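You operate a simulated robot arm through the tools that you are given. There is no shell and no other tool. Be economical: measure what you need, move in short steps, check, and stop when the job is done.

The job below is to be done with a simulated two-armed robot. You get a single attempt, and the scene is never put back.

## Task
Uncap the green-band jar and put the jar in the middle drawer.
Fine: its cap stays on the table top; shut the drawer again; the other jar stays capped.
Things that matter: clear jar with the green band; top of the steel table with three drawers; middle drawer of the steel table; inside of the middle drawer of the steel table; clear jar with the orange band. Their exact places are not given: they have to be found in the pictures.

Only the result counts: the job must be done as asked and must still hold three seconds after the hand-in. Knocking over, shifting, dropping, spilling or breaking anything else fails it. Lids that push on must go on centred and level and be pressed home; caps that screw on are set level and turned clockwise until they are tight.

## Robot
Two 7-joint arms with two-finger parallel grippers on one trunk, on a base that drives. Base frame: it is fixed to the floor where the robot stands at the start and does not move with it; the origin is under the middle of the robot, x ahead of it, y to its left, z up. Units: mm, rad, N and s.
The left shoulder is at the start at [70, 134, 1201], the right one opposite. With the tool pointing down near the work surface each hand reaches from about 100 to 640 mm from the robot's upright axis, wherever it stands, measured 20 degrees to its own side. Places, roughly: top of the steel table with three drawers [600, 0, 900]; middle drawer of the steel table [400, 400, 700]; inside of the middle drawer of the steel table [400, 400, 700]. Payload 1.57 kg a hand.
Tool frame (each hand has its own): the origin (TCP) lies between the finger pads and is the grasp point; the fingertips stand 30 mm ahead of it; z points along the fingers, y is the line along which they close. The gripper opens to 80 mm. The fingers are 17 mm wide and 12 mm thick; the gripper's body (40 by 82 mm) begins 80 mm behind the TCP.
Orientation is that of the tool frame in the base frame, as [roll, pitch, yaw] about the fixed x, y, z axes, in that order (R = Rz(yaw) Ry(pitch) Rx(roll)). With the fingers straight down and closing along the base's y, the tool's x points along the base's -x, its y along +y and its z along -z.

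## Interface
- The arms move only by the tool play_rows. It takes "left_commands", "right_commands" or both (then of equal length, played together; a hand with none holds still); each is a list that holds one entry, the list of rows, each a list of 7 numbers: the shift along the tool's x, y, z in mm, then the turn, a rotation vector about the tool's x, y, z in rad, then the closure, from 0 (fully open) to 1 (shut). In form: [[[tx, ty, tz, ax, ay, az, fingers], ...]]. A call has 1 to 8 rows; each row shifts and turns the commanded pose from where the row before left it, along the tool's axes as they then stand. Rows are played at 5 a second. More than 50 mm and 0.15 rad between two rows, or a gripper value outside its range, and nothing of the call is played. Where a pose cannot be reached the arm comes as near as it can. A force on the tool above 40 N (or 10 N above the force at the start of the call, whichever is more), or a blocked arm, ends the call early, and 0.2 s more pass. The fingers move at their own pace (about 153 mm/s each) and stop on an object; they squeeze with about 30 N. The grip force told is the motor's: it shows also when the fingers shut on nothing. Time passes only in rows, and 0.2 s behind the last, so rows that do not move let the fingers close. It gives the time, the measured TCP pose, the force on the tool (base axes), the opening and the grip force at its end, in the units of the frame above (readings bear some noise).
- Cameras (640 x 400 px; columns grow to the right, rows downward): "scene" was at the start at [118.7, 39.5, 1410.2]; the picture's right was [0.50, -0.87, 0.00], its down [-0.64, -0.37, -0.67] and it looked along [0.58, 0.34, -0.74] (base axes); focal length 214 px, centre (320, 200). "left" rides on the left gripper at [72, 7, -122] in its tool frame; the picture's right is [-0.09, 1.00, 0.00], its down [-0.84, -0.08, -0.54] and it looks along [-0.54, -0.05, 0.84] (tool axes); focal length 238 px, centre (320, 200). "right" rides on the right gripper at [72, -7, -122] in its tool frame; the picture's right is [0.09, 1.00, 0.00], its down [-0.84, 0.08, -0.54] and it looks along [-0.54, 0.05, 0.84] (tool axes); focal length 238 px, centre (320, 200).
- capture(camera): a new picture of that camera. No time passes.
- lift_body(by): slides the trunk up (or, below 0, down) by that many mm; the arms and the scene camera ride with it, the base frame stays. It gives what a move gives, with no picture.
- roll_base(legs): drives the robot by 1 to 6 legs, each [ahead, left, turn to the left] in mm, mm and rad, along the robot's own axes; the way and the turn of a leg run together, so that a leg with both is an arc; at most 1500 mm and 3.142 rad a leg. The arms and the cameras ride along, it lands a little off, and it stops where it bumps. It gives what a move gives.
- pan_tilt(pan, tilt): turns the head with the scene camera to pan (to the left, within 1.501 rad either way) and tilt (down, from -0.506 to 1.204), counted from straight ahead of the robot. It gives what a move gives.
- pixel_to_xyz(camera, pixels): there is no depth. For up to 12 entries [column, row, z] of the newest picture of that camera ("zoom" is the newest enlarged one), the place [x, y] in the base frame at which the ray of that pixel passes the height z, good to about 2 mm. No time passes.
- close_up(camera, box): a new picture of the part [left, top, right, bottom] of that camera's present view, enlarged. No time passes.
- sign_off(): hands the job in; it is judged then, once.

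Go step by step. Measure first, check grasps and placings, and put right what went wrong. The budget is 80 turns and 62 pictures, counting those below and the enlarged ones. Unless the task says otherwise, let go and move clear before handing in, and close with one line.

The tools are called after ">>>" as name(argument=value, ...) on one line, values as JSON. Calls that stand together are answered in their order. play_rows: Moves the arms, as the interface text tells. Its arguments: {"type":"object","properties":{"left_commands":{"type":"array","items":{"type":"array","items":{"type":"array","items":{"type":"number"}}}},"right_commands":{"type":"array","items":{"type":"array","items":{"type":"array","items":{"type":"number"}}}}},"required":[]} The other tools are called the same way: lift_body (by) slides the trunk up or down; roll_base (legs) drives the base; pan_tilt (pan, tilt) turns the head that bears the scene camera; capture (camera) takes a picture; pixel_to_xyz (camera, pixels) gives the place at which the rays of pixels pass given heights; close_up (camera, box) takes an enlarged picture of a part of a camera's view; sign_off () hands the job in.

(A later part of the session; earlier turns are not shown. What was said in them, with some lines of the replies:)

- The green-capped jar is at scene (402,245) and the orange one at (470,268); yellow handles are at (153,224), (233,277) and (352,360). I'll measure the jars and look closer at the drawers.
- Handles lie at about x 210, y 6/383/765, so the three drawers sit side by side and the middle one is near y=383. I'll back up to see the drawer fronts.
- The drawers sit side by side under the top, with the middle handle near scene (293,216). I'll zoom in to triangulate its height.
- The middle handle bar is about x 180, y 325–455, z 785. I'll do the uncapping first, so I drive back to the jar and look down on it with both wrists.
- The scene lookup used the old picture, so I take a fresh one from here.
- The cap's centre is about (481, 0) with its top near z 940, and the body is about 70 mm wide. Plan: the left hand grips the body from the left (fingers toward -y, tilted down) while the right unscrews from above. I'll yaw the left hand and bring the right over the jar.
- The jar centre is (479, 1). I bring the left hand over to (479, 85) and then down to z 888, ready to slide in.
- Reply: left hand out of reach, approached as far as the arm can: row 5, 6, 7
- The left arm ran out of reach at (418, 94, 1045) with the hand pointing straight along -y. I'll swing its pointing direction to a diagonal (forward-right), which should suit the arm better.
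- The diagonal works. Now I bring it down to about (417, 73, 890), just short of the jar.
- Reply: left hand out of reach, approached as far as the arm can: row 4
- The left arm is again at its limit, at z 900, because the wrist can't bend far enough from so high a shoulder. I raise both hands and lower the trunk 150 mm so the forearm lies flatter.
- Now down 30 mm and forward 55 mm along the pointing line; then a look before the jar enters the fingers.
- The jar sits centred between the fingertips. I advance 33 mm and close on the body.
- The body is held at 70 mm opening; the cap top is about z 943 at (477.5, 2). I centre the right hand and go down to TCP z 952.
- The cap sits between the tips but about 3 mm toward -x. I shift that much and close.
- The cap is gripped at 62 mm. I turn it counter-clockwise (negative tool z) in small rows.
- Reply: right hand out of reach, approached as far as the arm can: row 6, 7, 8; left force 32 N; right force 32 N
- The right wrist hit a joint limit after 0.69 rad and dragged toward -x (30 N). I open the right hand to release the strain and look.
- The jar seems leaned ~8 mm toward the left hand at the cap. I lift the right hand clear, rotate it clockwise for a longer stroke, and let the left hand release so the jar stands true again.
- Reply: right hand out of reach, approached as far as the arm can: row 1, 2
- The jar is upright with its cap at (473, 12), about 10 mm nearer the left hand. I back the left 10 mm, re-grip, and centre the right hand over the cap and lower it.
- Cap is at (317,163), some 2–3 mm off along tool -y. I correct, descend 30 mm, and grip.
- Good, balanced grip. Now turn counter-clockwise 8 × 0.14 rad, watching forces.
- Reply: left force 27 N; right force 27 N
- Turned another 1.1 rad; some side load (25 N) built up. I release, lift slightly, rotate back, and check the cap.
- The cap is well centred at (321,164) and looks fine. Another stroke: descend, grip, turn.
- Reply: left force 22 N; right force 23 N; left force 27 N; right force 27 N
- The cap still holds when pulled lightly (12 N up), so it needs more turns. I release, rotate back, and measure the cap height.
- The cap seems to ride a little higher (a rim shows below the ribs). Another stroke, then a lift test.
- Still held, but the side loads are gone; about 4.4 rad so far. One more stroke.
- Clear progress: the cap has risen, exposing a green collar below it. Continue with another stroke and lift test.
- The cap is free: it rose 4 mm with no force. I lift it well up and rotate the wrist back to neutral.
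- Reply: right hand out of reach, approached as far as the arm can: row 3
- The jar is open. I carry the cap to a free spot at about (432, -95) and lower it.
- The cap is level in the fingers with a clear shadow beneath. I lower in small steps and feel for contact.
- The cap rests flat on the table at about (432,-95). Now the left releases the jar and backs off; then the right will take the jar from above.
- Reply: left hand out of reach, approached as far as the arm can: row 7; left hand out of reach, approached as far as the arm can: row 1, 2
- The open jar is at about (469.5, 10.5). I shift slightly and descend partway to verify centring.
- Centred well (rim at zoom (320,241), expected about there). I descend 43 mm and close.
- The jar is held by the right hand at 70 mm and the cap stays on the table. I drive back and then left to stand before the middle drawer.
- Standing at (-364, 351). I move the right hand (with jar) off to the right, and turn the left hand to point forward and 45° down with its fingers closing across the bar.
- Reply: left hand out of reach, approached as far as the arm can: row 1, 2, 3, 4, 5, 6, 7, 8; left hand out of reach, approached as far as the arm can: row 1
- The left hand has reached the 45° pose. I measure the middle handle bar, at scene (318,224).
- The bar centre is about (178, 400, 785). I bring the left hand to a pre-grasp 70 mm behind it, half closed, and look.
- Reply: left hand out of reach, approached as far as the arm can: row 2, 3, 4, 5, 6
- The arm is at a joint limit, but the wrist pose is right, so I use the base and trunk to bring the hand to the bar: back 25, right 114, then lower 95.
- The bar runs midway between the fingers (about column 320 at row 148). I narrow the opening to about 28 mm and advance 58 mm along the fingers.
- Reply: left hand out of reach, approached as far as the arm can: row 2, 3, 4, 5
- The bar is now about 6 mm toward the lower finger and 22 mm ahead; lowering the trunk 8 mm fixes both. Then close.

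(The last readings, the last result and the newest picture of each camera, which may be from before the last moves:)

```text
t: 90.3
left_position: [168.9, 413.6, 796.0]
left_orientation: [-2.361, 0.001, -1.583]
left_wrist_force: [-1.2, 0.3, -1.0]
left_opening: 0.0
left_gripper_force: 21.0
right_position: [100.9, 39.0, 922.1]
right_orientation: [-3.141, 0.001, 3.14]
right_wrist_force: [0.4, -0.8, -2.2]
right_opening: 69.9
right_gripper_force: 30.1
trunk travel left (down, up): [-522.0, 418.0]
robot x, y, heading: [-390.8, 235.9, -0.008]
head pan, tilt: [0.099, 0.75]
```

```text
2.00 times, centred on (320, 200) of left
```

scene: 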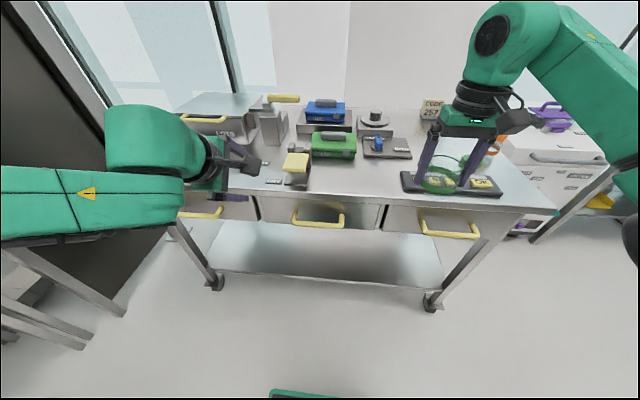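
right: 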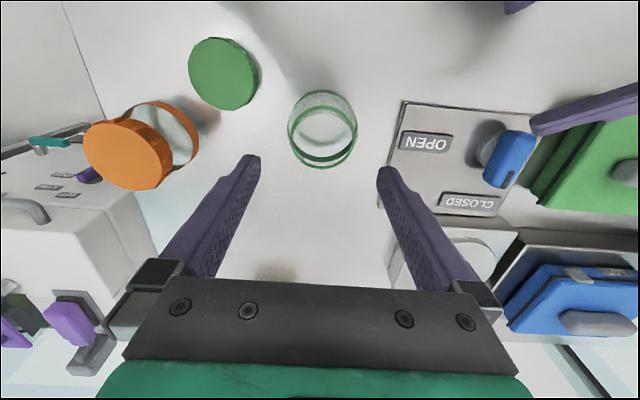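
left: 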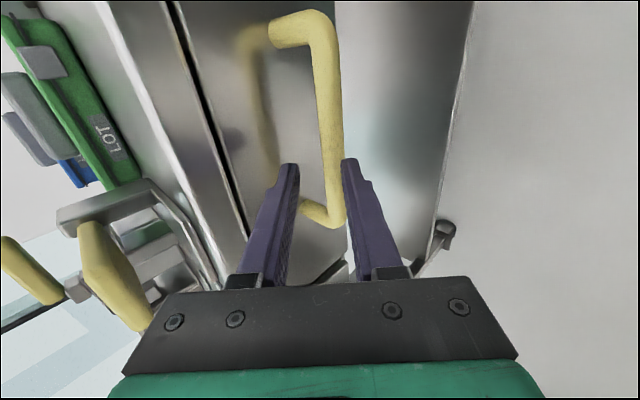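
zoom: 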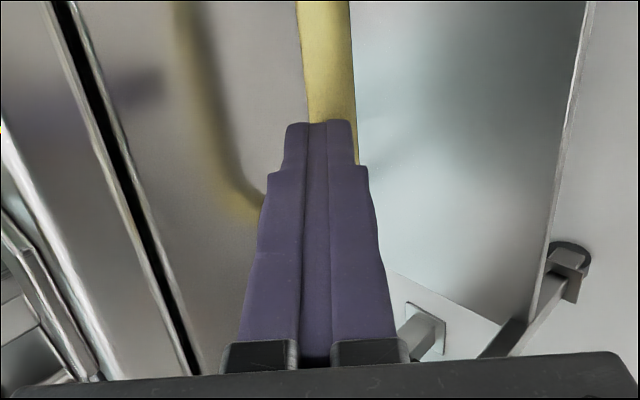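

The fingers shut on nothing just short of the bar, so it lies deeper, near (188, ·, 769). I reopen and advance in interleaved steps with trunk and base.

>>> play_rows(left_commands=[[[0, 0, 0, 0, 0, 0, 0.62], [0, 0, 0, 0, 0, 0, 0.62]]])

>>> lift_body(by=-12)

>>> roll_base(legs=[[8, 0, 0]])

>>> lift_body(by=-10)

>>> close_up(camera="left", box=[200, 100, 440, 300])

```text
t: 90.9
left_position: [168.4, 414.6, 796.5]
left_orientation: [-2.36, 0.001, -1.585]
left_wrist_force: [0.2, -0.2, -1.4]
left_opening: 30.3
left_gripper_force: 0.0
right_position: [101.8, 39.9, 922.6]
right_orientation: [3.141, 0.0, 3.14]
right_wrist_force: [0.1, 0.9, -1.4]
right_opening: 70.1
right_gripper_force: 30.2
trunk travel left (down, up): [-522.0, 418.0]
robot x, y, heading: [-387.9, 234.5, -0.001]
head pan, tilt: [0.099, 0.75]
```

```text
t: 91.5
left_position: [166.5, 415.6, 784.7]
left_orientation: [-2.357, 0.001, -1.582]
left_wrist_force: [-0.4, -0.1, 0.1]
left_opening: 30.6
left_gripper_force: 0.0
right_position: [100.8, 40.1, 910.2]
right_orientation: [3.141, 0.0, 3.14]
right_wrist_force: [0.1, -0.5, -2.4]
right_opening: 70.0
right_gripper_force: 29.9
trunk travel left (down, up): [-510.0, 430.0]
robot x, y, heading: [-391.4, 234.5, -0.004]
head pan, tilt: [0.099, 0.75]
```

```text
t: 92.2
left_position: [175.6, 414.2, 784.9]
left_orientation: [-2.362, 0.001, -1.584]
left_wrist_force: [-0.1, 0.6, 0.1]
left_opening: 30.4
left_gripper_force: 0.0
right_position: [109.6, 40.4, 909.9]
right_orientation: [-3.141, 0.001, 3.141]
right_wrist_force: [0.1, 0.1, -1.9]
right_opening: 70.1
right_gripper_force: 29.9
trunk travel left (down, up): [-510.0, 430.0]
robot x, y, heading: [-381.2, 235.1, -0.001]
head pan, tilt: [0.099, 0.75]
```

```text
t: 92.8
left_position: [174.7, 415.0, 773.5]
left_orientation: [-2.362, 0.0, -1.581]
left_wrist_force: [-0.2, -0.4, 0.1]
left_opening: 30.4
left_gripper_force: 0.1
right_position: [109.0, 39.0, 900.7]
right_orientation: [3.141, -0.001, 3.139]
right_wrist_force: [0.0, -0.4, -2.2]
right_opening: 69.9
right_gripper_force: 30.0
trunk travel left (down, up): [-500.0, 440.0]
robot x, y, heading: [-382.8, 238.0, 0.001]
head pan, tilt: [0.099, 0.75]
```

```text
2.00 times, centred on (320, 200) of left
```

zoom: 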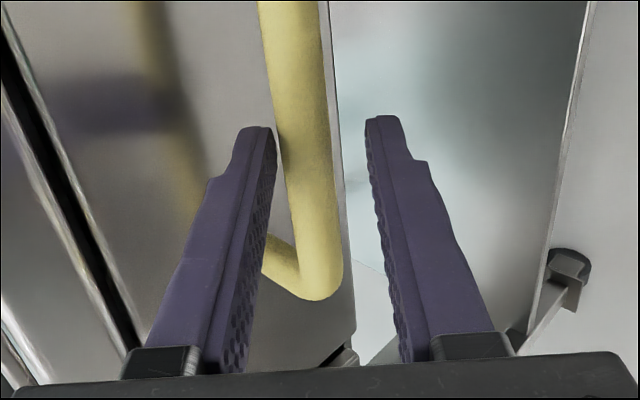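

The bar now sits between the fingers, about 15 mm ahead of the TCP, a bit near the upper finger. I raise the trunk 5 mm and close.

>>> lift_body(by=5)

>>> play_rows(left_commands=[[[0, 0, 0, 0, 0, 0, 0.7], [0, 0, 0, 0, 0, 0, 0.8], [0, 0, 0, 0, 0, 0, 1], [0, 0, 0, 0, 0, 0, 1], [0, 0, 0, 0, 0, 0, 1]]])

```text
t: 93.3
left_position: [175.6, 415.4, 779.4]
left_orientation: [-2.363, 0.001, -1.583]
left_wrist_force: [0.3, -1.0, 0.1]
left_opening: 30.5
left_gripper_force: 0.0
right_position: [110.5, 40.9, 905.7]
right_orientation: [-3.141, 0.001, 3.14]
right_wrist_force: [1.0, -0.3, -2.7]
right_opening: 70.2
right_gripper_force: 30.2
trunk travel left (down, up): [-505.0, 435.0]
robot x, y, heading: [-380.9, 236.7, -0.006]
head pan, tilt: [0.099, 0.75]
```

```text
t: 94.5
left_position: [176.4, 414.7, 780.9]
left_orientation: [-2.357, 0.003, -1.582]
left_wrist_force: [3.6, 0.2, 7.3]
left_opening: 17.7
left_gripper_force: 32.6
right_position: [108.9, 41.2, 905.0]
right_orientation: [3.139, -0.001, 3.141]
right_wrist_force: [-1.0, 0.6, -2.1]
right_opening: 70.0
right_gripper_force: 29.9
trunk travel left (down, up): [-505.0, 435.0]
robot x, y, heading: [-380.2, 235.4, -0.006]
head pan, tilt: [0.099, 0.75]
```

The bar is gripped (17.7 mm, 33 N). I drive back 60 mm to see whether the drawer comes.

>>> roll_base(legs=[[-60, 0, 0]])

>>> close_up(camera="left", box=[160, 50, 480, 300])

```text
t: 95.5
left_position: [115.0, 414.6, 781.2]
left_orientation: [-2.359, 0.002, -1.582]
left_wrist_force: [1.8, 2.9, 6.5]
left_opening: 17.9
left_gripper_force: 32.7
right_position: [47.4, 39.7, 905.9]
right_orientation: [3.141, 0.001, 3.137]
right_wrist_force: [0.0, 0.8, -1.5]
right_opening: 69.9
right_gripper_force: 29.2
trunk travel left (down, up): [-505.0, 435.0]
robot x, y, heading: [-436.9, 236.5, -0.001]
head pan, tilt: [0.099, 0.75]
```

```text
1.60 times, centred on (320, 175) of left
```

zoom: 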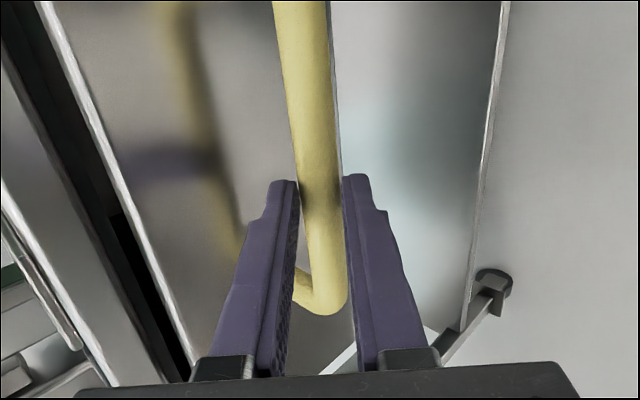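

The drawer is coming out. I pull another 140 mm.

>>> roll_base(legs=[[-140, 0, 0]])

>>> pan_tilt(pan=0.25, tilt=0.75)

>>> capture(camera="scene")

```text
t: 96.8
left_position: [-25.2, 414.8, 779.0]
left_orientation: [-2.362, 0.001, -1.585]
left_wrist_force: [1.3, -1.7, 3.5]
left_opening: 17.8
left_gripper_force: 32.7
right_position: [-92.1, 39.3, 904.4]
right_orientation: [3.14, 0.0, 3.139]
right_wrist_force: [0.3, 0.3, -2.2]
right_opening: 70.1
right_gripper_force: 29.4
trunk travel left (down, up): [-505.0, 435.0]
robot x, y, heading: [-580.3, 237.6, -0.006]
head pan, tilt: [0.099, 0.75]
```

```text
t: 97.5
left_position: [-24.3, 414.4, 780.1]
left_orientation: [-2.357, 0.001, -1.584]
left_wrist_force: [0.5, -1.2, 2.6]
left_opening: 17.8
left_gripper_force: 32.6
right_position: [-92.3, 39.6, 906.2]
right_orientation: [3.14, -0.001, 3.138]
right_wrist_force: [0.1, -0.3, -2.0]
right_opening: 70.2
right_gripper_force: 29.9
trunk travel left (down, up): [-505.0, 435.0]
robot x, y, heading: [-583.2, 235.7, -0.005]
head pan, tilt: [0.25, 0.75]
```

```text
4 pictures are left
```

scene: 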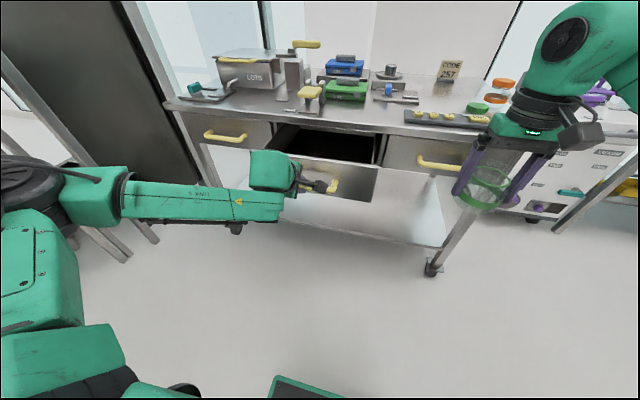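

The drawer is open about 200 mm. I release the handle, draw the left hand back along its fingers, then raise the trunk so the jar clears everything.

>>> play_rows(left_commands=[[[0, 0, 0, 0, 0, 0, 0.62], [0, 0, 0, 0, 0, 0, 0.62], [0, 0, -15, 0, 0, 0, 0.62], [0, 0, -20, 0, 0, 0, 0.62], [0, 0, -20, 0, 0, 0, 0.62], [0, 0, -20, 0, 0, 0, 0.62], [0, 0, 0, 0, 0, 0, 0.62]]])

>>> lift_body(by=180)

>>> play_rows(right_commands=[[[0, 40, 0, 0, 0, 0, 0.35], [0, 40, 0, 0, 0, 0, 0.35], [0, 40, 0, 0, 0, 0, 0.35], [0, 40, 0, 0, 0, 0, 0.35], [0, 30, 0, 0, 0, 0, 0.35], [0, 0, 0, 0, 0, 0, 0.35]]])

```text
t: 99.1
left_position: [-76.1, 415.2, 833.8]
left_orientation: [-2.361, 0.004, -1.583]
left_wrist_force: [-0.3, -0.4, -1.2]
left_opening: 30.3
left_gripper_force: 0.0
right_position: [-90.4, 39.7, 904.2]
right_orientation: [-3.141, 0.001, 3.137]
right_wrist_force: [-0.1, -0.4, -1.6]
right_opening: 69.9
right_gripper_force: 30.4
trunk travel left (down, up): [-505.0, 435.0]
robot x, y, heading: [-578.6, 235.9, -0.008]
head pan, tilt: [0.25, 0.75]
```

```text
t: 101.1
left_position: [-75.9, 414.4, 1013.6]
left_orientation: [-2.36, 0.001, -1.582]
left_wrist_force: [0.0, 0.4, -0.7]
left_opening: 30.4
left_gripper_force: 0.1
right_position: [-91.3, 40.8, 1085.4]
right_orientation: [3.142, -0.001, 3.138]
right_wrist_force: [-0.4, -0.8, -2.1]
right_opening: 70.1
right_gripper_force: 30.1
trunk travel left (down, up): [-685.0, 255.0]
robot x, y, heading: [-587.3, 235.5, -0.002]
head pan, tilt: [0.25, 0.75]
```

```text
t: 102.5
left_position: [-76.1, 414.7, 1013.7]
left_orientation: [-2.36, 0.001, -1.585]
left_wrist_force: [0.5, -0.5, -0.2]
left_opening: 30.5
left_gripper_force: 0.1
right_position: [-91.9, 227.7, 1087.5]
right_orientation: [3.14, 0.0, 3.139]
right_wrist_force: [-0.1, 0.4, -1.5]
right_opening: 70.0
right_gripper_force: 30.0
trunk travel left (down, up): [-685.0, 255.0]
robot x, y, heading: [-586.9, 236.2, -0.008]
head pan, tilt: [0.25, 0.75]
```

Now I drive forward 187 and left 80 so the jar hangs above the open drawer, and look.

>>> roll_base(legs=[[0, 82, 0], [187, 0, 0]])

>>> capture(camera="right")

```text
t: 104.7
left_position: [107.0, 496.5, 1013.6]
left_orientation: [-2.359, 0.001, -1.581]
left_wrist_force: [-1.0, 0.1, 0.8]
left_opening: 30.2
left_gripper_force: 0.1
right_position: [91.7, 310.0, 1087.4]
right_orientation: [3.14, -0.001, -3.142]
right_wrist_force: [0.8, 0.4, -2.2]
right_opening: 69.8
right_gripper_force: 30.3
trunk travel left (down, up): [-685.0, 255.0]
robot x, y, heading: [-397.9, 316.0, -0.005]
head pan, tilt: [0.25, 0.75]
```

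```text
3 pictures are left
```

right: 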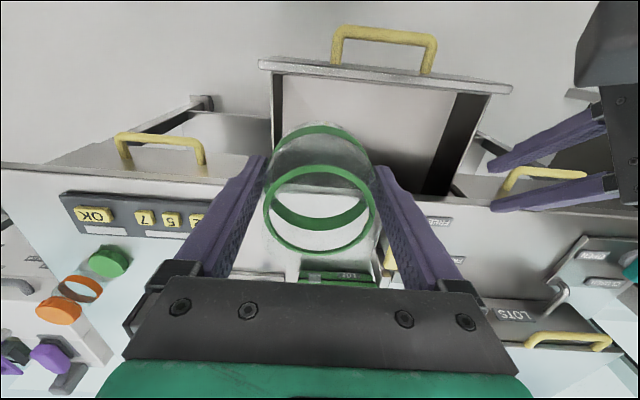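

>>> pixel_to_xyz(camera="right", pixels=[[385, 80, 835], [385, 66, 838], [276, 75, 835], [276, 150, 835], [485, 93, 835], [430, 207, 860], [200, 185, 860], [385, 95, 735], [383, 43, 770]])

```text
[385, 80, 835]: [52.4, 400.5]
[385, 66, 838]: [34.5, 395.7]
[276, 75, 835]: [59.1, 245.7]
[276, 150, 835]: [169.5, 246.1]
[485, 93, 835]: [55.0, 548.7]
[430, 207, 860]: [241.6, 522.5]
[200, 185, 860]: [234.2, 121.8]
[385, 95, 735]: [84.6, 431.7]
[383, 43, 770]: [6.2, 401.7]
```

The drawer's inside spans about x 50–215, y 246–549. I shift the jar to (115, 335) and lower it.

>>> play_rows(right_commands=[[[-23, 25, 0, 0, 0, 0, 0.35], [0, 0, 40, 0, 0, 0, 0.35], [0, 0, 40, 0, 0, 0, 0.35], [0, 0, 40, 0, 0, 0, 0.35], [0, 0, 40, 0, 0, 0, 0.35], [0, 0, 40, 0, 0, 0, 0.35], [0, 0, 35, 0, 0, 0, 0.35], [0, 0, 0, 0, 0, 0, 0.35]]])

```text
t: 106.5
left_position: [106.9, 497.9, 1013.4]
left_orientation: [-2.361, 0.001, -1.58]
left_wrist_force: [0.5, -0.3, 0.2]
left_opening: 30.2
left_gripper_force: 0.1
right_position: [115.1, 337.6, 849.0]
right_orientation: [-3.14, 0.0, 3.141]
right_wrist_force: [1.2, 0.4, -2.0]
right_opening: 70.1
right_gripper_force: 29.9
trunk travel left (down, up): [-685.0, 255.0]
robot x, y, heading: [-400.8, 316.0, -0.004]
head pan, tilt: [0.25, 0.75]
```

>>> play_rows(right_commands=[[[0, 0, 12, 0, 0, 0, 0.35], [0, 0, 12, 0, 0, 0, 0.35], [0, 0, 10, 0, 0, 0, 0.35], [0, 0, 5, 0, 0, 0, 0.35], [0, 0, 4, 0, 0, 0, 0.35], [0, 0, 4, 0, 0, 0, 0.35], [0, 0, 4, 0, 0, 0, 0.35], [0, 0, 0, 0, 0, 0, 0.35]]])

```text
t: 108.3
left_position: [108.4, 496.8, 1013.7]
left_orientation: [-2.36, 0.002, -1.582]
left_wrist_force: [-0.6, 0.0, -0.1]
left_opening: 30.7
left_gripper_force: 0.0
right_position: [114.8, 335.9, 799.9]
right_orientation: [3.14, 0.0, 3.139]
right_wrist_force: [-0.1, 0.4, -1.8]
right_opening: 69.7
right_gripper_force: 30.3
trunk travel left (down, up): [-685.0, 255.0]
robot x, y, heading: [-400.3, 319.2, -0.003]
head pan, tilt: [0.25, 0.75]
```

Expected commanded drop was 51 mm and it moved 49 with no contact yet. I continue in 2–3 mm steps.

>>> play_rows(right_commands=[[[0, 0, 3, 0, 0, 0, 0.35], [0, 0, 3, 0, 0, 0, 0.35], [0, 0, 2, 0, 0, 0, 0.35], [0, 0, 2, 0, 0, 0, 0.35], [0, 0, 0, 0, 0, 0, 0.35]]])

```text
t: 109.5
left_position: [107.1, 497.5, 1013.9]
left_orientation: [-2.359, 0.001, -1.58]
left_wrist_force: [-0.6, 0.3, -0.5]
left_opening: 30.5
left_gripper_force: 0.1
right_position: [115.1, 336.3, 792.1]
right_orientation: [3.141, 0.0, 3.14]
right_wrist_force: [-0.5, 1.0, -1.9]
right_opening: 70.2
right_gripper_force: 29.8
trunk travel left (down, up): [-685.0, 255.0]
robot x, y, heading: [-397.3, 320.0, 0.003]
head pan, tilt: [0.25, 0.75]
```

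>>> play_rows(right_commands=[[[0, 0, 2, 0, 0, 0, 0.35], [0, 0, 2, 0, 0, 0, 0.35], [0, 0, 2, 0, 0, 0, 0.35], [0, 0, 0, 0, 0, 0, 0.35]]])

>>> play_rows(right_commands=[[[0, 0, 1.5, 0, 0, 0, 0.35], [0, 0, 0, 0, 0, 0, 0.35]]])

```text
t: 110.5
left_position: [107.8, 497.6, 1013.8]
left_orientation: [-2.358, 0.002, -1.582]
left_wrist_force: [0.4, 0.1, 0.4]
left_opening: 30.3
left_gripper_force: 0.1
right_position: [114.5, 335.5, 784.7]
right_orientation: [3.142, 0.0, 3.139]
right_wrist_force: [0.0, 0.0, -2.4]
right_opening: 69.9
right_gripper_force: 29.8
trunk travel left (down, up): [-685.0, 255.0]
robot x, y, heading: [-402.7, 318.4, -0.004]
head pan, tilt: [0.25, 0.75]
```

```text
t: 111.1
left_position: [108.6, 497.7, 1012.1]
left_orientation: [-2.36, 0.001, -1.582]
left_wrist_force: [-0.1, 0.5, 0.5]
left_opening: 30.7
left_gripper_force: 0.0
right_position: [114.6, 336.2, 783.1]
right_orientation: [3.141, -0.001, 3.141]
right_wrist_force: [-0.3, 0.4, -2.7]
right_opening: 70.0
right_gripper_force: 29.9
trunk travel left (down, up): [-685.0, 255.0]
robot x, y, heading: [-399.8, 315.3, -0.004]
head pan, tilt: [0.25, 0.75]
```

>>> play_rows(right_commands=[[[0, 0, 1.5, 0, 0, 0, 0.35], [0, 0, 1.5, 0, 0, 0, 0.35], [0, 0, 1.5, 0, 0, 0, 0.35], [0, 0, 0, 0, 0, 0, 0.35]]])

>>> play_rows(right_commands=[[[0, 0, 1, 0, 0, 0, 0.35], [0, 0, 1, 0, 0, 0, 0.35], [0, 0, 1, 0, 0, 0, 0.35], [0, 0, 0, 0, 0, 0, 0.35]]])

```text
t: 112.1
left_position: [106.6, 498.3, 1013.9]
left_orientation: [-2.362, 0.002, -1.582]
left_wrist_force: [0.2, -0.7, 0.2]
left_opening: 30.4
left_gripper_force: 0.1
right_position: [116.5, 335.6, 779.1]
right_orientation: [-3.141, 0.0, 3.141]
right_wrist_force: [0.3, 0.5, -2.4]
right_opening: 69.8
right_gripper_force: 29.7
trunk travel left (down, up): [-685.0, 255.0]
robot x, y, heading: [-397.4, 316.7, -0.003]
head pan, tilt: [0.25, 0.75]
```

```text
t: 113.1
left_position: [107.4, 497.6, 1013.4]
left_orientation: [-2.359, 0.004, -1.582]
left_wrist_force: [-0.2, 0.4, -0.4]
left_opening: 30.5
left_gripper_force: 0.1
right_position: [114.5, 335.5, 775.9]
right_orientation: [-3.141, 0.0, 3.139]
right_wrist_force: [-0.3, 0.3, -1.2]
right_opening: 70.1
right_gripper_force: 30.0
trunk travel left (down, up): [-685.0, 255.0]
robot x, y, heading: [-403.0, 316.8, -0.001]
head pan, tilt: [0.25, 0.75]
```

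>>> play_rows(right_commands=[[[0, 0, 1.5, 0, 0, 0, 0.35], [0, 0, 1.5, 0, 0, 0, 0.35], [0, 0, 1.5, 0, 0, 0, 0.35], [0, 0, 0, 0, 0, 0, 0.35]]])

>>> play_rows(right_commands=[[[0, 0, 1, 0, 0, 0, 0.35], [0, 0, 1, 0, 0, 0, 0.35], [0, 0, 1, 0, 0, 0, 0.35], [0, 0, 0, 0, 0, 0, 0.35]]])

>>> close_up(camera="right", box=[160, 20, 480, 220])

```text
t: 114.1
left_position: [107.3, 496.7, 1012.6]
left_orientation: [-2.36, 0.0, -1.58]
left_wrist_force: [-0.1, 0.1, -0.2]
left_opening: 30.4
left_gripper_force: 0.0
right_position: [116.4, 334.7, 771.4]
right_orientation: [-3.14, -0.001, 3.139]
right_wrist_force: [0.5, 0.6, -2.3]
right_opening: 70.2
right_gripper_force: 30.1
trunk travel left (down, up): [-685.0, 255.0]
robot x, y, heading: [-400.8, 318.2, -0.001]
head pan, tilt: [0.25, 0.75]
```

```text
t: 115.1
left_position: [107.0, 496.9, 1012.4]
left_orientation: [-2.359, 0.003, -1.582]
left_wrist_force: [-1.1, -0.5, -0.4]
left_opening: 30.2
left_gripper_force: 0.0
right_position: [115.7, 335.5, 769.2]
right_orientation: [3.14, 0.001, 3.138]
right_wrist_force: [-0.4, -0.5, -1.8]
right_opening: 69.9
right_gripper_force: 29.9
trunk travel left (down, up): [-685.0, 255.0]
robot x, y, heading: [-398.8, 315.2, -0.008]
head pan, tilt: [0.25, 0.75]
```

```text
2.00 times, centred on (320, 120) of right
```

zoom: 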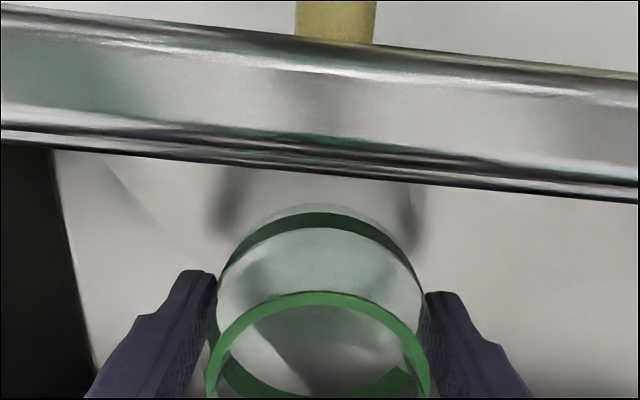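

The jar hangs inside the drawer near the floor but not touching yet. I keep lowering in small steps.

>>> play_rows(right_commands=[[[0, 0, 1.5, 0, 0, 0, 0.35], [0, 0, 1.5, 0, 0, 0, 0.35], [0, 0, 0, 0, 0, 0, 0.35]]])

>>> play_rows(right_commands=[[[0, 0, 1.5, 0, 0, 0, 0.35], [0, 0, 1.5, 0, 0, 0, 0.35], [0, 0, 0, 0, 0, 0, 0.35]]])

>>> play_rows(right_commands=[[[0, 0, 1.5, 0, 0, 0, 0.35], [0, 0, 1.5, 0, 0, 0, 0.35], [0, 0, 0, 0, 0, 0, 0.35]]])

```text
t: 115.9
left_position: [107.7, 498.8, 1012.6]
left_orientation: [-2.36, 0.002, -1.582]
left_wrist_force: [-0.1, -0.4, 0.2]
left_opening: 30.5
left_gripper_force: 0.0
right_position: [115.4, 335.6, 765.4]
right_orientation: [3.141, 0.0, 3.142]
right_wrist_force: [0.2, 0.9, -1.5]
right_opening: 69.9
right_gripper_force: 30.4
trunk travel left (down, up): [-685.0, 255.0]
robot x, y, heading: [-398.2, 318.5, -0.001]
head pan, tilt: [0.25, 0.75]
```

```text
t: 116.7
left_position: [108.2, 497.0, 1013.2]
left_orientation: [-2.359, 0.001, -1.582]
left_wrist_force: [0.1, 0.3, -0.6]
left_opening: 30.4
left_gripper_force: 0.1
right_position: [115.3, 336.5, 764.2]
right_orientation: [-3.141, 0.001, 3.139]
right_wrist_force: [0.0, 0.2, -2.1]
right_opening: 69.9
right_gripper_force: 30.3
trunk travel left (down, up): [-685.0, 255.0]
robot x, y, heading: [-399.4, 317.0, -0.002]
head pan, tilt: [0.25, 0.75]
```

```text
t: 117.5
left_position: [106.8, 497.2, 1014.5]
left_orientation: [-2.358, 0.003, -1.579]
left_wrist_force: [0.8, 0.4, -0.1]
left_opening: 30.4
left_gripper_force: 0.1
right_position: [114.6, 336.6, 759.6]
right_orientation: [3.14, 0.001, 3.14]
right_wrist_force: [0.0, -0.4, -2.4]
right_opening: 69.9
right_gripper_force: 30.1
trunk travel left (down, up): [-685.0, 255.0]
robot x, y, heading: [-395.1, 317.3, -0.002]
head pan, tilt: [0.25, 0.75]
```

>>> play_rows(right_commands=[[[0, 0, 1.5, 0, 0, 0, 0.35], [0, 0, 1.5, 0, 0, 0, 0.35], [0, 0, 0, 0, 0, 0, 0.35]]])

>>> play_rows(right_commands=[[[0, 0, 1.5, 0, 0, 0, 0.35], [0, 0, 1.5, 0, 0, 0, 0.35], [0, 0, 0, 0, 0, 0, 0.35]]])

>>> play_rows(right_commands=[[[0, 0, 1, 0, 0, 0, 0.35], [0, 0, 1, 0, 0, 0, 0.35], [0, 0, 0, 0, 0, 0, 0.35]]])

```text
t: 118.3
left_position: [105.4, 497.6, 1015.6]
left_orientation: [-2.356, 0.002, -1.583]
left_wrist_force: [-0.4, 0.2, -0.1]
left_opening: 30.3
left_gripper_force: 0.1
right_position: [113.9, 335.9, 759.3]
right_orientation: [3.139, 0.002, 3.141]
right_wrist_force: [1.7, -0.7, 18.7]
right_opening: 70.1
right_gripper_force: 30.1
trunk travel left (down, up): [-685.0, 255.0]
robot x, y, heading: [-400.1, 316.4, -0.002]
head pan, tilt: [0.25, 0.75]
```

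```text
t: 119.1
left_position: [104.3, 497.1, 1014.8]
left_orientation: [-2.356, 0.002, -1.581]
left_wrist_force: [0.0, -0.3, -0.1]
left_opening: 30.5
left_gripper_force: 0.0
right_position: [114.0, 336.5, 755.3]
right_orientation: [3.14, 0.006, 3.14]
right_wrist_force: [1.2, 2.2, 18.1]
right_opening: 70.3
right_gripper_force: 30.4
trunk travel left (down, up): [-685.0, 255.0]
robot x, y, heading: [-397.4, 314.2, -0.0]
head pan, tilt: [0.25, 0.75]
```

```text
t: 119.9
left_position: [105.5, 496.3, 1014.7]
left_orientation: [-2.356, 0.001, -1.581]
left_wrist_force: [0.3, -0.2, -0.4]
left_opening: 30.4
left_gripper_force: 0.0
right_position: [113.7, 335.8, 754.1]
right_orientation: [3.141, 0.005, 3.139]
right_wrist_force: [-0.9, 2.4, 19.6]
right_opening: 70.1
right_gripper_force: 30.3
trunk travel left (down, up): [-685.0, 255.0]
robot x, y, heading: [-399.6, 316.1, -0.003]
head pan, tilt: [0.25, 0.75]
```

Contact: 19 N upward, so the jar stands on the drawer floor. I ease up 4 mm, open gently, and withdraw straight up.

>>> play_rows(right_commands=[[[0, 0, -2, 0, 0, 0, 0.35], [0, 0, 0, 0, 0, 0, 0.11], [0, 0, 0, 0, 0, 0, 0.07], [0, 0, 0, 0, 0, 0, 0], [0, 0, 0, 0, 0, 0, 0]]])

>>> play_rows(right_commands=[[[0, 0, -20, 0, 0, 0, 0], [0, 0, -40, 0, 0, 0, 0], [0, 0, -40, 0, 0, 0, 0], [0, 0, -40, 0, 0, 0, 0], [0, 0, -40, 0, 0, 0, 0], [0, 0, -40, 0, 0, 0, 0], [0, 0, -40, 0, 0, 0, 0]]])

>>> capture(camera="right")

```text
t: 121.1
left_position: [107.8, 497.7, 1013.5]
left_orientation: [-2.358, 0.002, -1.58]
left_wrist_force: [0.2, -0.8, -0.4]
left_opening: 30.4
left_gripper_force: 0.1
right_position: [115.1, 335.8, 753.9]
right_orientation: [-3.14, 0.001, 3.14]
right_wrist_force: [-1.0, 0.2, 0.1]
right_opening: 80.0
right_gripper_force: 0.0
trunk travel left (down, up): [-685.0, 255.0]
robot x, y, heading: [-398.2, 316.7, -0.002]
head pan, tilt: [0.25, 0.75]
```

```text
t: 122.7
left_position: [106.8, 497.4, 1013.1]
left_orientation: [-2.358, 0.002, -1.581]
left_wrist_force: [-0.1, -0.5, 0.2]
left_opening: 30.5
left_gripper_force: 0.1
right_position: [111.4, 336.2, 1013.8]
right_orientation: [-3.141, 0.001, 3.14]
right_wrist_force: [0.2, -1.1, 0.0]
right_opening: 79.9
right_gripper_force: 0.1
trunk travel left (down, up): [-685.0, 255.0]
robot x, y, heading: [-399.4, 320.8, -0.001]
head pan, tilt: [0.25, 0.75]
```

```text
1 pictures are left
```

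right: 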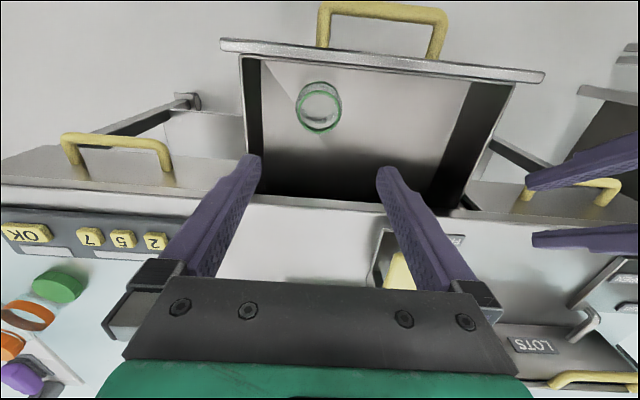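

The jar stands upright in the drawer. Now I draw the right hand in out of the way and close the left fingers, to push the drawer front shut.

>>> play_rows(right_commands=[[[25, -25, -5, 0, 0, 0, 0], [25, -25, -5, 0, 0, 0, 0], [25, -25, -5, 0, 0, 0, 0], [25, -25, -5, 0, 0, 0, 0], [25, -25, 0, 0, 0, 0, 0], [25, -25, 0, 0, 0, 0, 0], [0, 0, 0, 0, 0, 0, 0]]], left_commands=[[[0, 0, 0, 0, 0, 0, 1], [0, 0, 0, 0, 0, 0, 1], [0, 0, 0, 0, 0, 0, 1], [0, 0, 0, 0, 0, 0, 1], [0, 0, 0, 0, 0, 0, 1], [0, 0, 0, 0, 0, 0, 1], [0, 0, 0, 0, 0, 0, 1]]])

>>> roll_base(legs=[[-175, 0, 0], [0, -97, 0]])

```text
t: 124.3
left_position: [107.5, 497.3, 1012.6]
left_orientation: [-2.361, 0.002, -1.582]
left_wrist_force: [-0.2, 0.4, -0.6]
left_opening: 0.3
left_gripper_force: 21.6
right_position: [-36.4, 183.2, 1033.1]
right_orientation: [-3.14, -0.002, 3.14]
right_wrist_force: [0.3, 0.1, 0.0]
right_opening: 80.2
right_gripper_force: 0.0
trunk travel left (down, up): [-685.0, 255.0]
robot x, y, heading: [-400.1, 318.9, -0.003]
head pan, tilt: [0.25, 0.75]
```

```text
t: 126.5
left_position: [-67.3, 402.9, 1013.5]
left_orientation: [-2.36, 0.002, -1.582]
left_wrist_force: [0.1, 0.6, -0.1]
left_opening: 0.1
left_gripper_force: 21.5
right_position: [-209.8, 90.0, 1033.3]
right_orientation: [3.141, 0.001, 3.141]
right_wrist_force: [-0.7, -0.1, 0.0]
right_opening: 80.1
right_gripper_force: 0.0
trunk travel left (down, up): [-685.0, 255.0]
robot x, y, heading: [-569.5, 220.1, 0.0]
head pan, tilt: [0.25, 0.75]
```

>>> lift_body(by=-192)

>>> roll_base(legs=[[130, 0, 0]])

```text
t: 128.6
left_position: [-65.0, 402.6, 821.2]
left_orientation: [-2.358, 0.002, -1.581]
left_wrist_force: [0.3, -0.3, -1.1]
left_opening: 0.0
left_gripper_force: 21.3
right_position: [-208.1, 88.4, 840.7]
right_orientation: [3.141, 0.003, -3.14]
right_wrist_force: [-0.8, -0.5, -0.7]
right_opening: 80.3
right_gripper_force: 0.0
trunk travel left (down, up): [-493.0, 447.0]
robot x, y, heading: [-572.8, 220.3, -0.004]
head pan, tilt: [0.25, 0.75]
```

```text
t: 129.9
left_position: [64.5, 401.8, 820.3]
left_orientation: [-2.36, 0.0, -1.581]
left_wrist_force: [0.2, 0.4, -0.2]
left_opening: 0.1
left_gripper_force: 21.3
right_position: [-78.5, 89.0, 840.8]
right_orientation: [3.141, 0.001, 3.141]
right_wrist_force: [-0.4, 0.6, 0.0]
right_opening: 80.1
right_gripper_force: 0.1
trunk travel left (down, up): [-493.0, 447.0]
robot x, y, heading: [-441.4, 222.4, -0.002]
head pan, tilt: [0.25, 0.75]
```

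The drawer moves freely. I continue forward, then finish in small steps while watching the force.

>>> roll_base(legs=[[105, 0, 0]])

>>> roll_base(legs=[[15, 0, 0]])

>>> roll_base(legs=[[10, 0, 0]])

```text
t: 131.1
left_position: [170.1, 401.9, 820.4]
left_orientation: [-2.358, 0.0, -1.584]
left_wrist_force: [0.0, 0.5, -0.3]
left_opening: 0.2
left_gripper_force: 21.3
right_position: [26.5, 88.1, 840.0]
right_orientation: [-3.141, 0.0, 3.139]
right_wrist_force: [-0.7, -0.2, -1.3]
right_opening: 80.1
right_gripper_force: 0.0
trunk travel left (down, up): [-493.0, 447.0]
robot x, y, heading: [-339.3, 220.8, -0.002]
head pan, tilt: [0.25, 0.75]
```

```text
t: 131.8
left_position: [183.7, 403.2, 821.1]
left_orientation: [-2.359, 0.002, -1.583]
left_wrist_force: [-0.1, -0.2, 0.2]
left_opening: 0.0
left_gripper_force: 21.7
right_position: [41.7, 87.4, 840.7]
right_orientation: [-3.142, 0.002, 3.141]
right_wrist_force: [-0.3, -0.4, -0.1]
right_opening: 80.0
right_gripper_force: 0.0
trunk travel left (down, up): [-493.0, 447.0]
robot x, y, heading: [-324.2, 223.3, -0.003]
head pan, tilt: [0.25, 0.75]
```

```text
t: 132.6
left_position: [195.1, 402.3, 820.7]
left_orientation: [-2.36, 0.001, -1.582]
left_wrist_force: [0.3, 0.2, -0.2]
left_opening: 0.0
left_gripper_force: 21.3
right_position: [51.1, 89.2, 839.7]
right_orientation: [3.142, 0.001, -3.141]
right_wrist_force: [-0.6, -0.4, -0.1]
right_opening: 80.0
right_gripper_force: 0.1
trunk travel left (down, up): [-493.0, 447.0]
robot x, y, heading: [-313.4, 225.1, -0.005]
head pan, tilt: [0.25, 0.75]
```

>>> roll_base(legs=[[6, 0, 0]])

>>> roll_base(legs=[[6, 0, 0]])

```text
t: 133.3
left_position: [200.1, 401.3, 821.0]
left_orientation: [-2.36, 0.002, -1.584]
left_wrist_force: [-0.1, -0.7, -0.9]
left_opening: 0.2
left_gripper_force: 21.0
right_position: [57.7, 87.3, 839.8]
right_orientation: [3.141, 0.001, 3.141]
right_wrist_force: [-0.4, 0.5, 0.1]
right_opening: 80.1
right_gripper_force: 0.1
trunk travel left (down, up): [-493.0, 447.0]
robot x, y, heading: [-304.5, 222.6, -0.009]
head pan, tilt: [0.25, 0.75]
```

```text
t: 134.0
left_position: [207.0, 402.1, 822.9]
left_orientation: [-2.359, 0.002, -1.585]
left_wrist_force: [0.4, -0.5, -0.1]
left_opening: 0.1
left_gripper_force: 21.1
right_position: [63.8, 88.0, 841.3]
right_orientation: [-3.141, 0.002, -3.142]
right_wrist_force: [-0.7, 0.5, 0.0]
right_opening: 80.0
right_gripper_force: 0.0
trunk travel left (down, up): [-493.0, 447.0]
robot x, y, heading: [-301.3, 218.6, -0.004]
head pan, tilt: [0.25, 0.75]
```

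>>> roll_base(legs=[[6, 0, 0]])

>>> roll_base(legs=[[6, 0, 0]])

```text
t: 134.8
left_position: [211.9, 402.6, 821.3]
left_orientation: [-2.358, 0.002, -1.583]
left_wrist_force: [0.1, 0.4, -0.2]
left_opening: 0.0
left_gripper_force: 21.0
right_position: [69.3, 88.7, 840.5]
right_orientation: [-3.141, 0.002, 3.139]
right_wrist_force: [0.9, -0.3, 0.3]
right_opening: 80.1
right_gripper_force: 0.0
trunk travel left (down, up): [-493.0, 447.0]
robot x, y, heading: [-292.9, 221.2, -0.004]
head pan, tilt: [0.25, 0.75]
```

```text
t: 135.5
left_position: [214.1, 402.4, 822.2]
left_orientation: [-2.36, 0.0, -1.583]
left_wrist_force: [-21.1, 0.2, -3.4]
left_opening: 0.0
left_gripper_force: 20.8
right_position: [71.1, 88.0, 842.4]
right_orientation: [3.141, 0.006, 3.141]
right_wrist_force: [0.9, -0.2, -0.7]
right_opening: 80.1
right_gripper_force: 0.1
trunk travel left (down, up): [-493.0, 447.0]
robot x, y, heading: [-282.7, 219.4, -0.001]
head pan, tilt: [0.25, 0.75]
```

A firm stop: 21 N back at tip x≈235, which fits a fully shut drawer. I back off 300 mm, raise the hands clear, and use the last picture to check.

>>> roll_base(legs=[[-330, 0, 0]])

>>> pan_tilt(pan=0.05, tilt=0.6)

>>> capture(camera="scene")

```text
t: 137.7
left_position: [-109.4, 402.8, 820.0]
left_orientation: [-2.362, -0.001, -1.583]
left_wrist_force: [0.8, 0.0, -0.2]
left_opening: 0.0
left_gripper_force: 21.0
right_position: [-251.6, 89.5, 841.1]
right_orientation: [-3.14, 0.002, 3.141]
right_wrist_force: [0.8, 0.4, -0.8]
right_opening: 80.1
right_gripper_force: 0.0
trunk travel left (down, up): [-493.0, 447.0]
robot x, y, heading: [-613.9, 224.5, -0.002]
head pan, tilt: [0.25, 0.75]
```

```text
t: 138.4
left_position: [-108.2, 402.2, 819.9]
left_orientation: [-2.362, 0.0, -1.583]
left_wrist_force: [0.6, -0.3, 0.0]
left_opening: 0.1
left_gripper_force: 21.2
right_position: [-252.2, 90.3, 841.0]
right_orientation: [3.14, 0.001, 3.141]
right_wrist_force: [-0.4, 0.2, 0.0]
right_opening: 80.2
right_gripper_force: 0.0
trunk travel left (down, up): [-493.0, 447.0]
robot x, y, heading: [-610.8, 224.0, -0.001]
head pan, tilt: [0.051, 0.6]
```

```text
0 pictures are left
```

scene: 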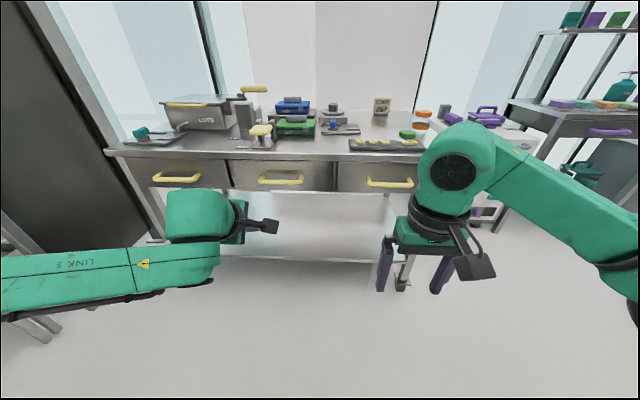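

The last picture shows the middle drawer flush with its neighbours (handle at (280,182)), the green cap on the table top at (407,134), and the orange jar still capped at (422,117). Both hands are clear, so I hand in.

>>> sign_off()

```text
The job is handed in.
```

The green-band jar is uncapped and standing in the shut middle drawer; its cap is on the table top, and the orange-band jar is still capped.
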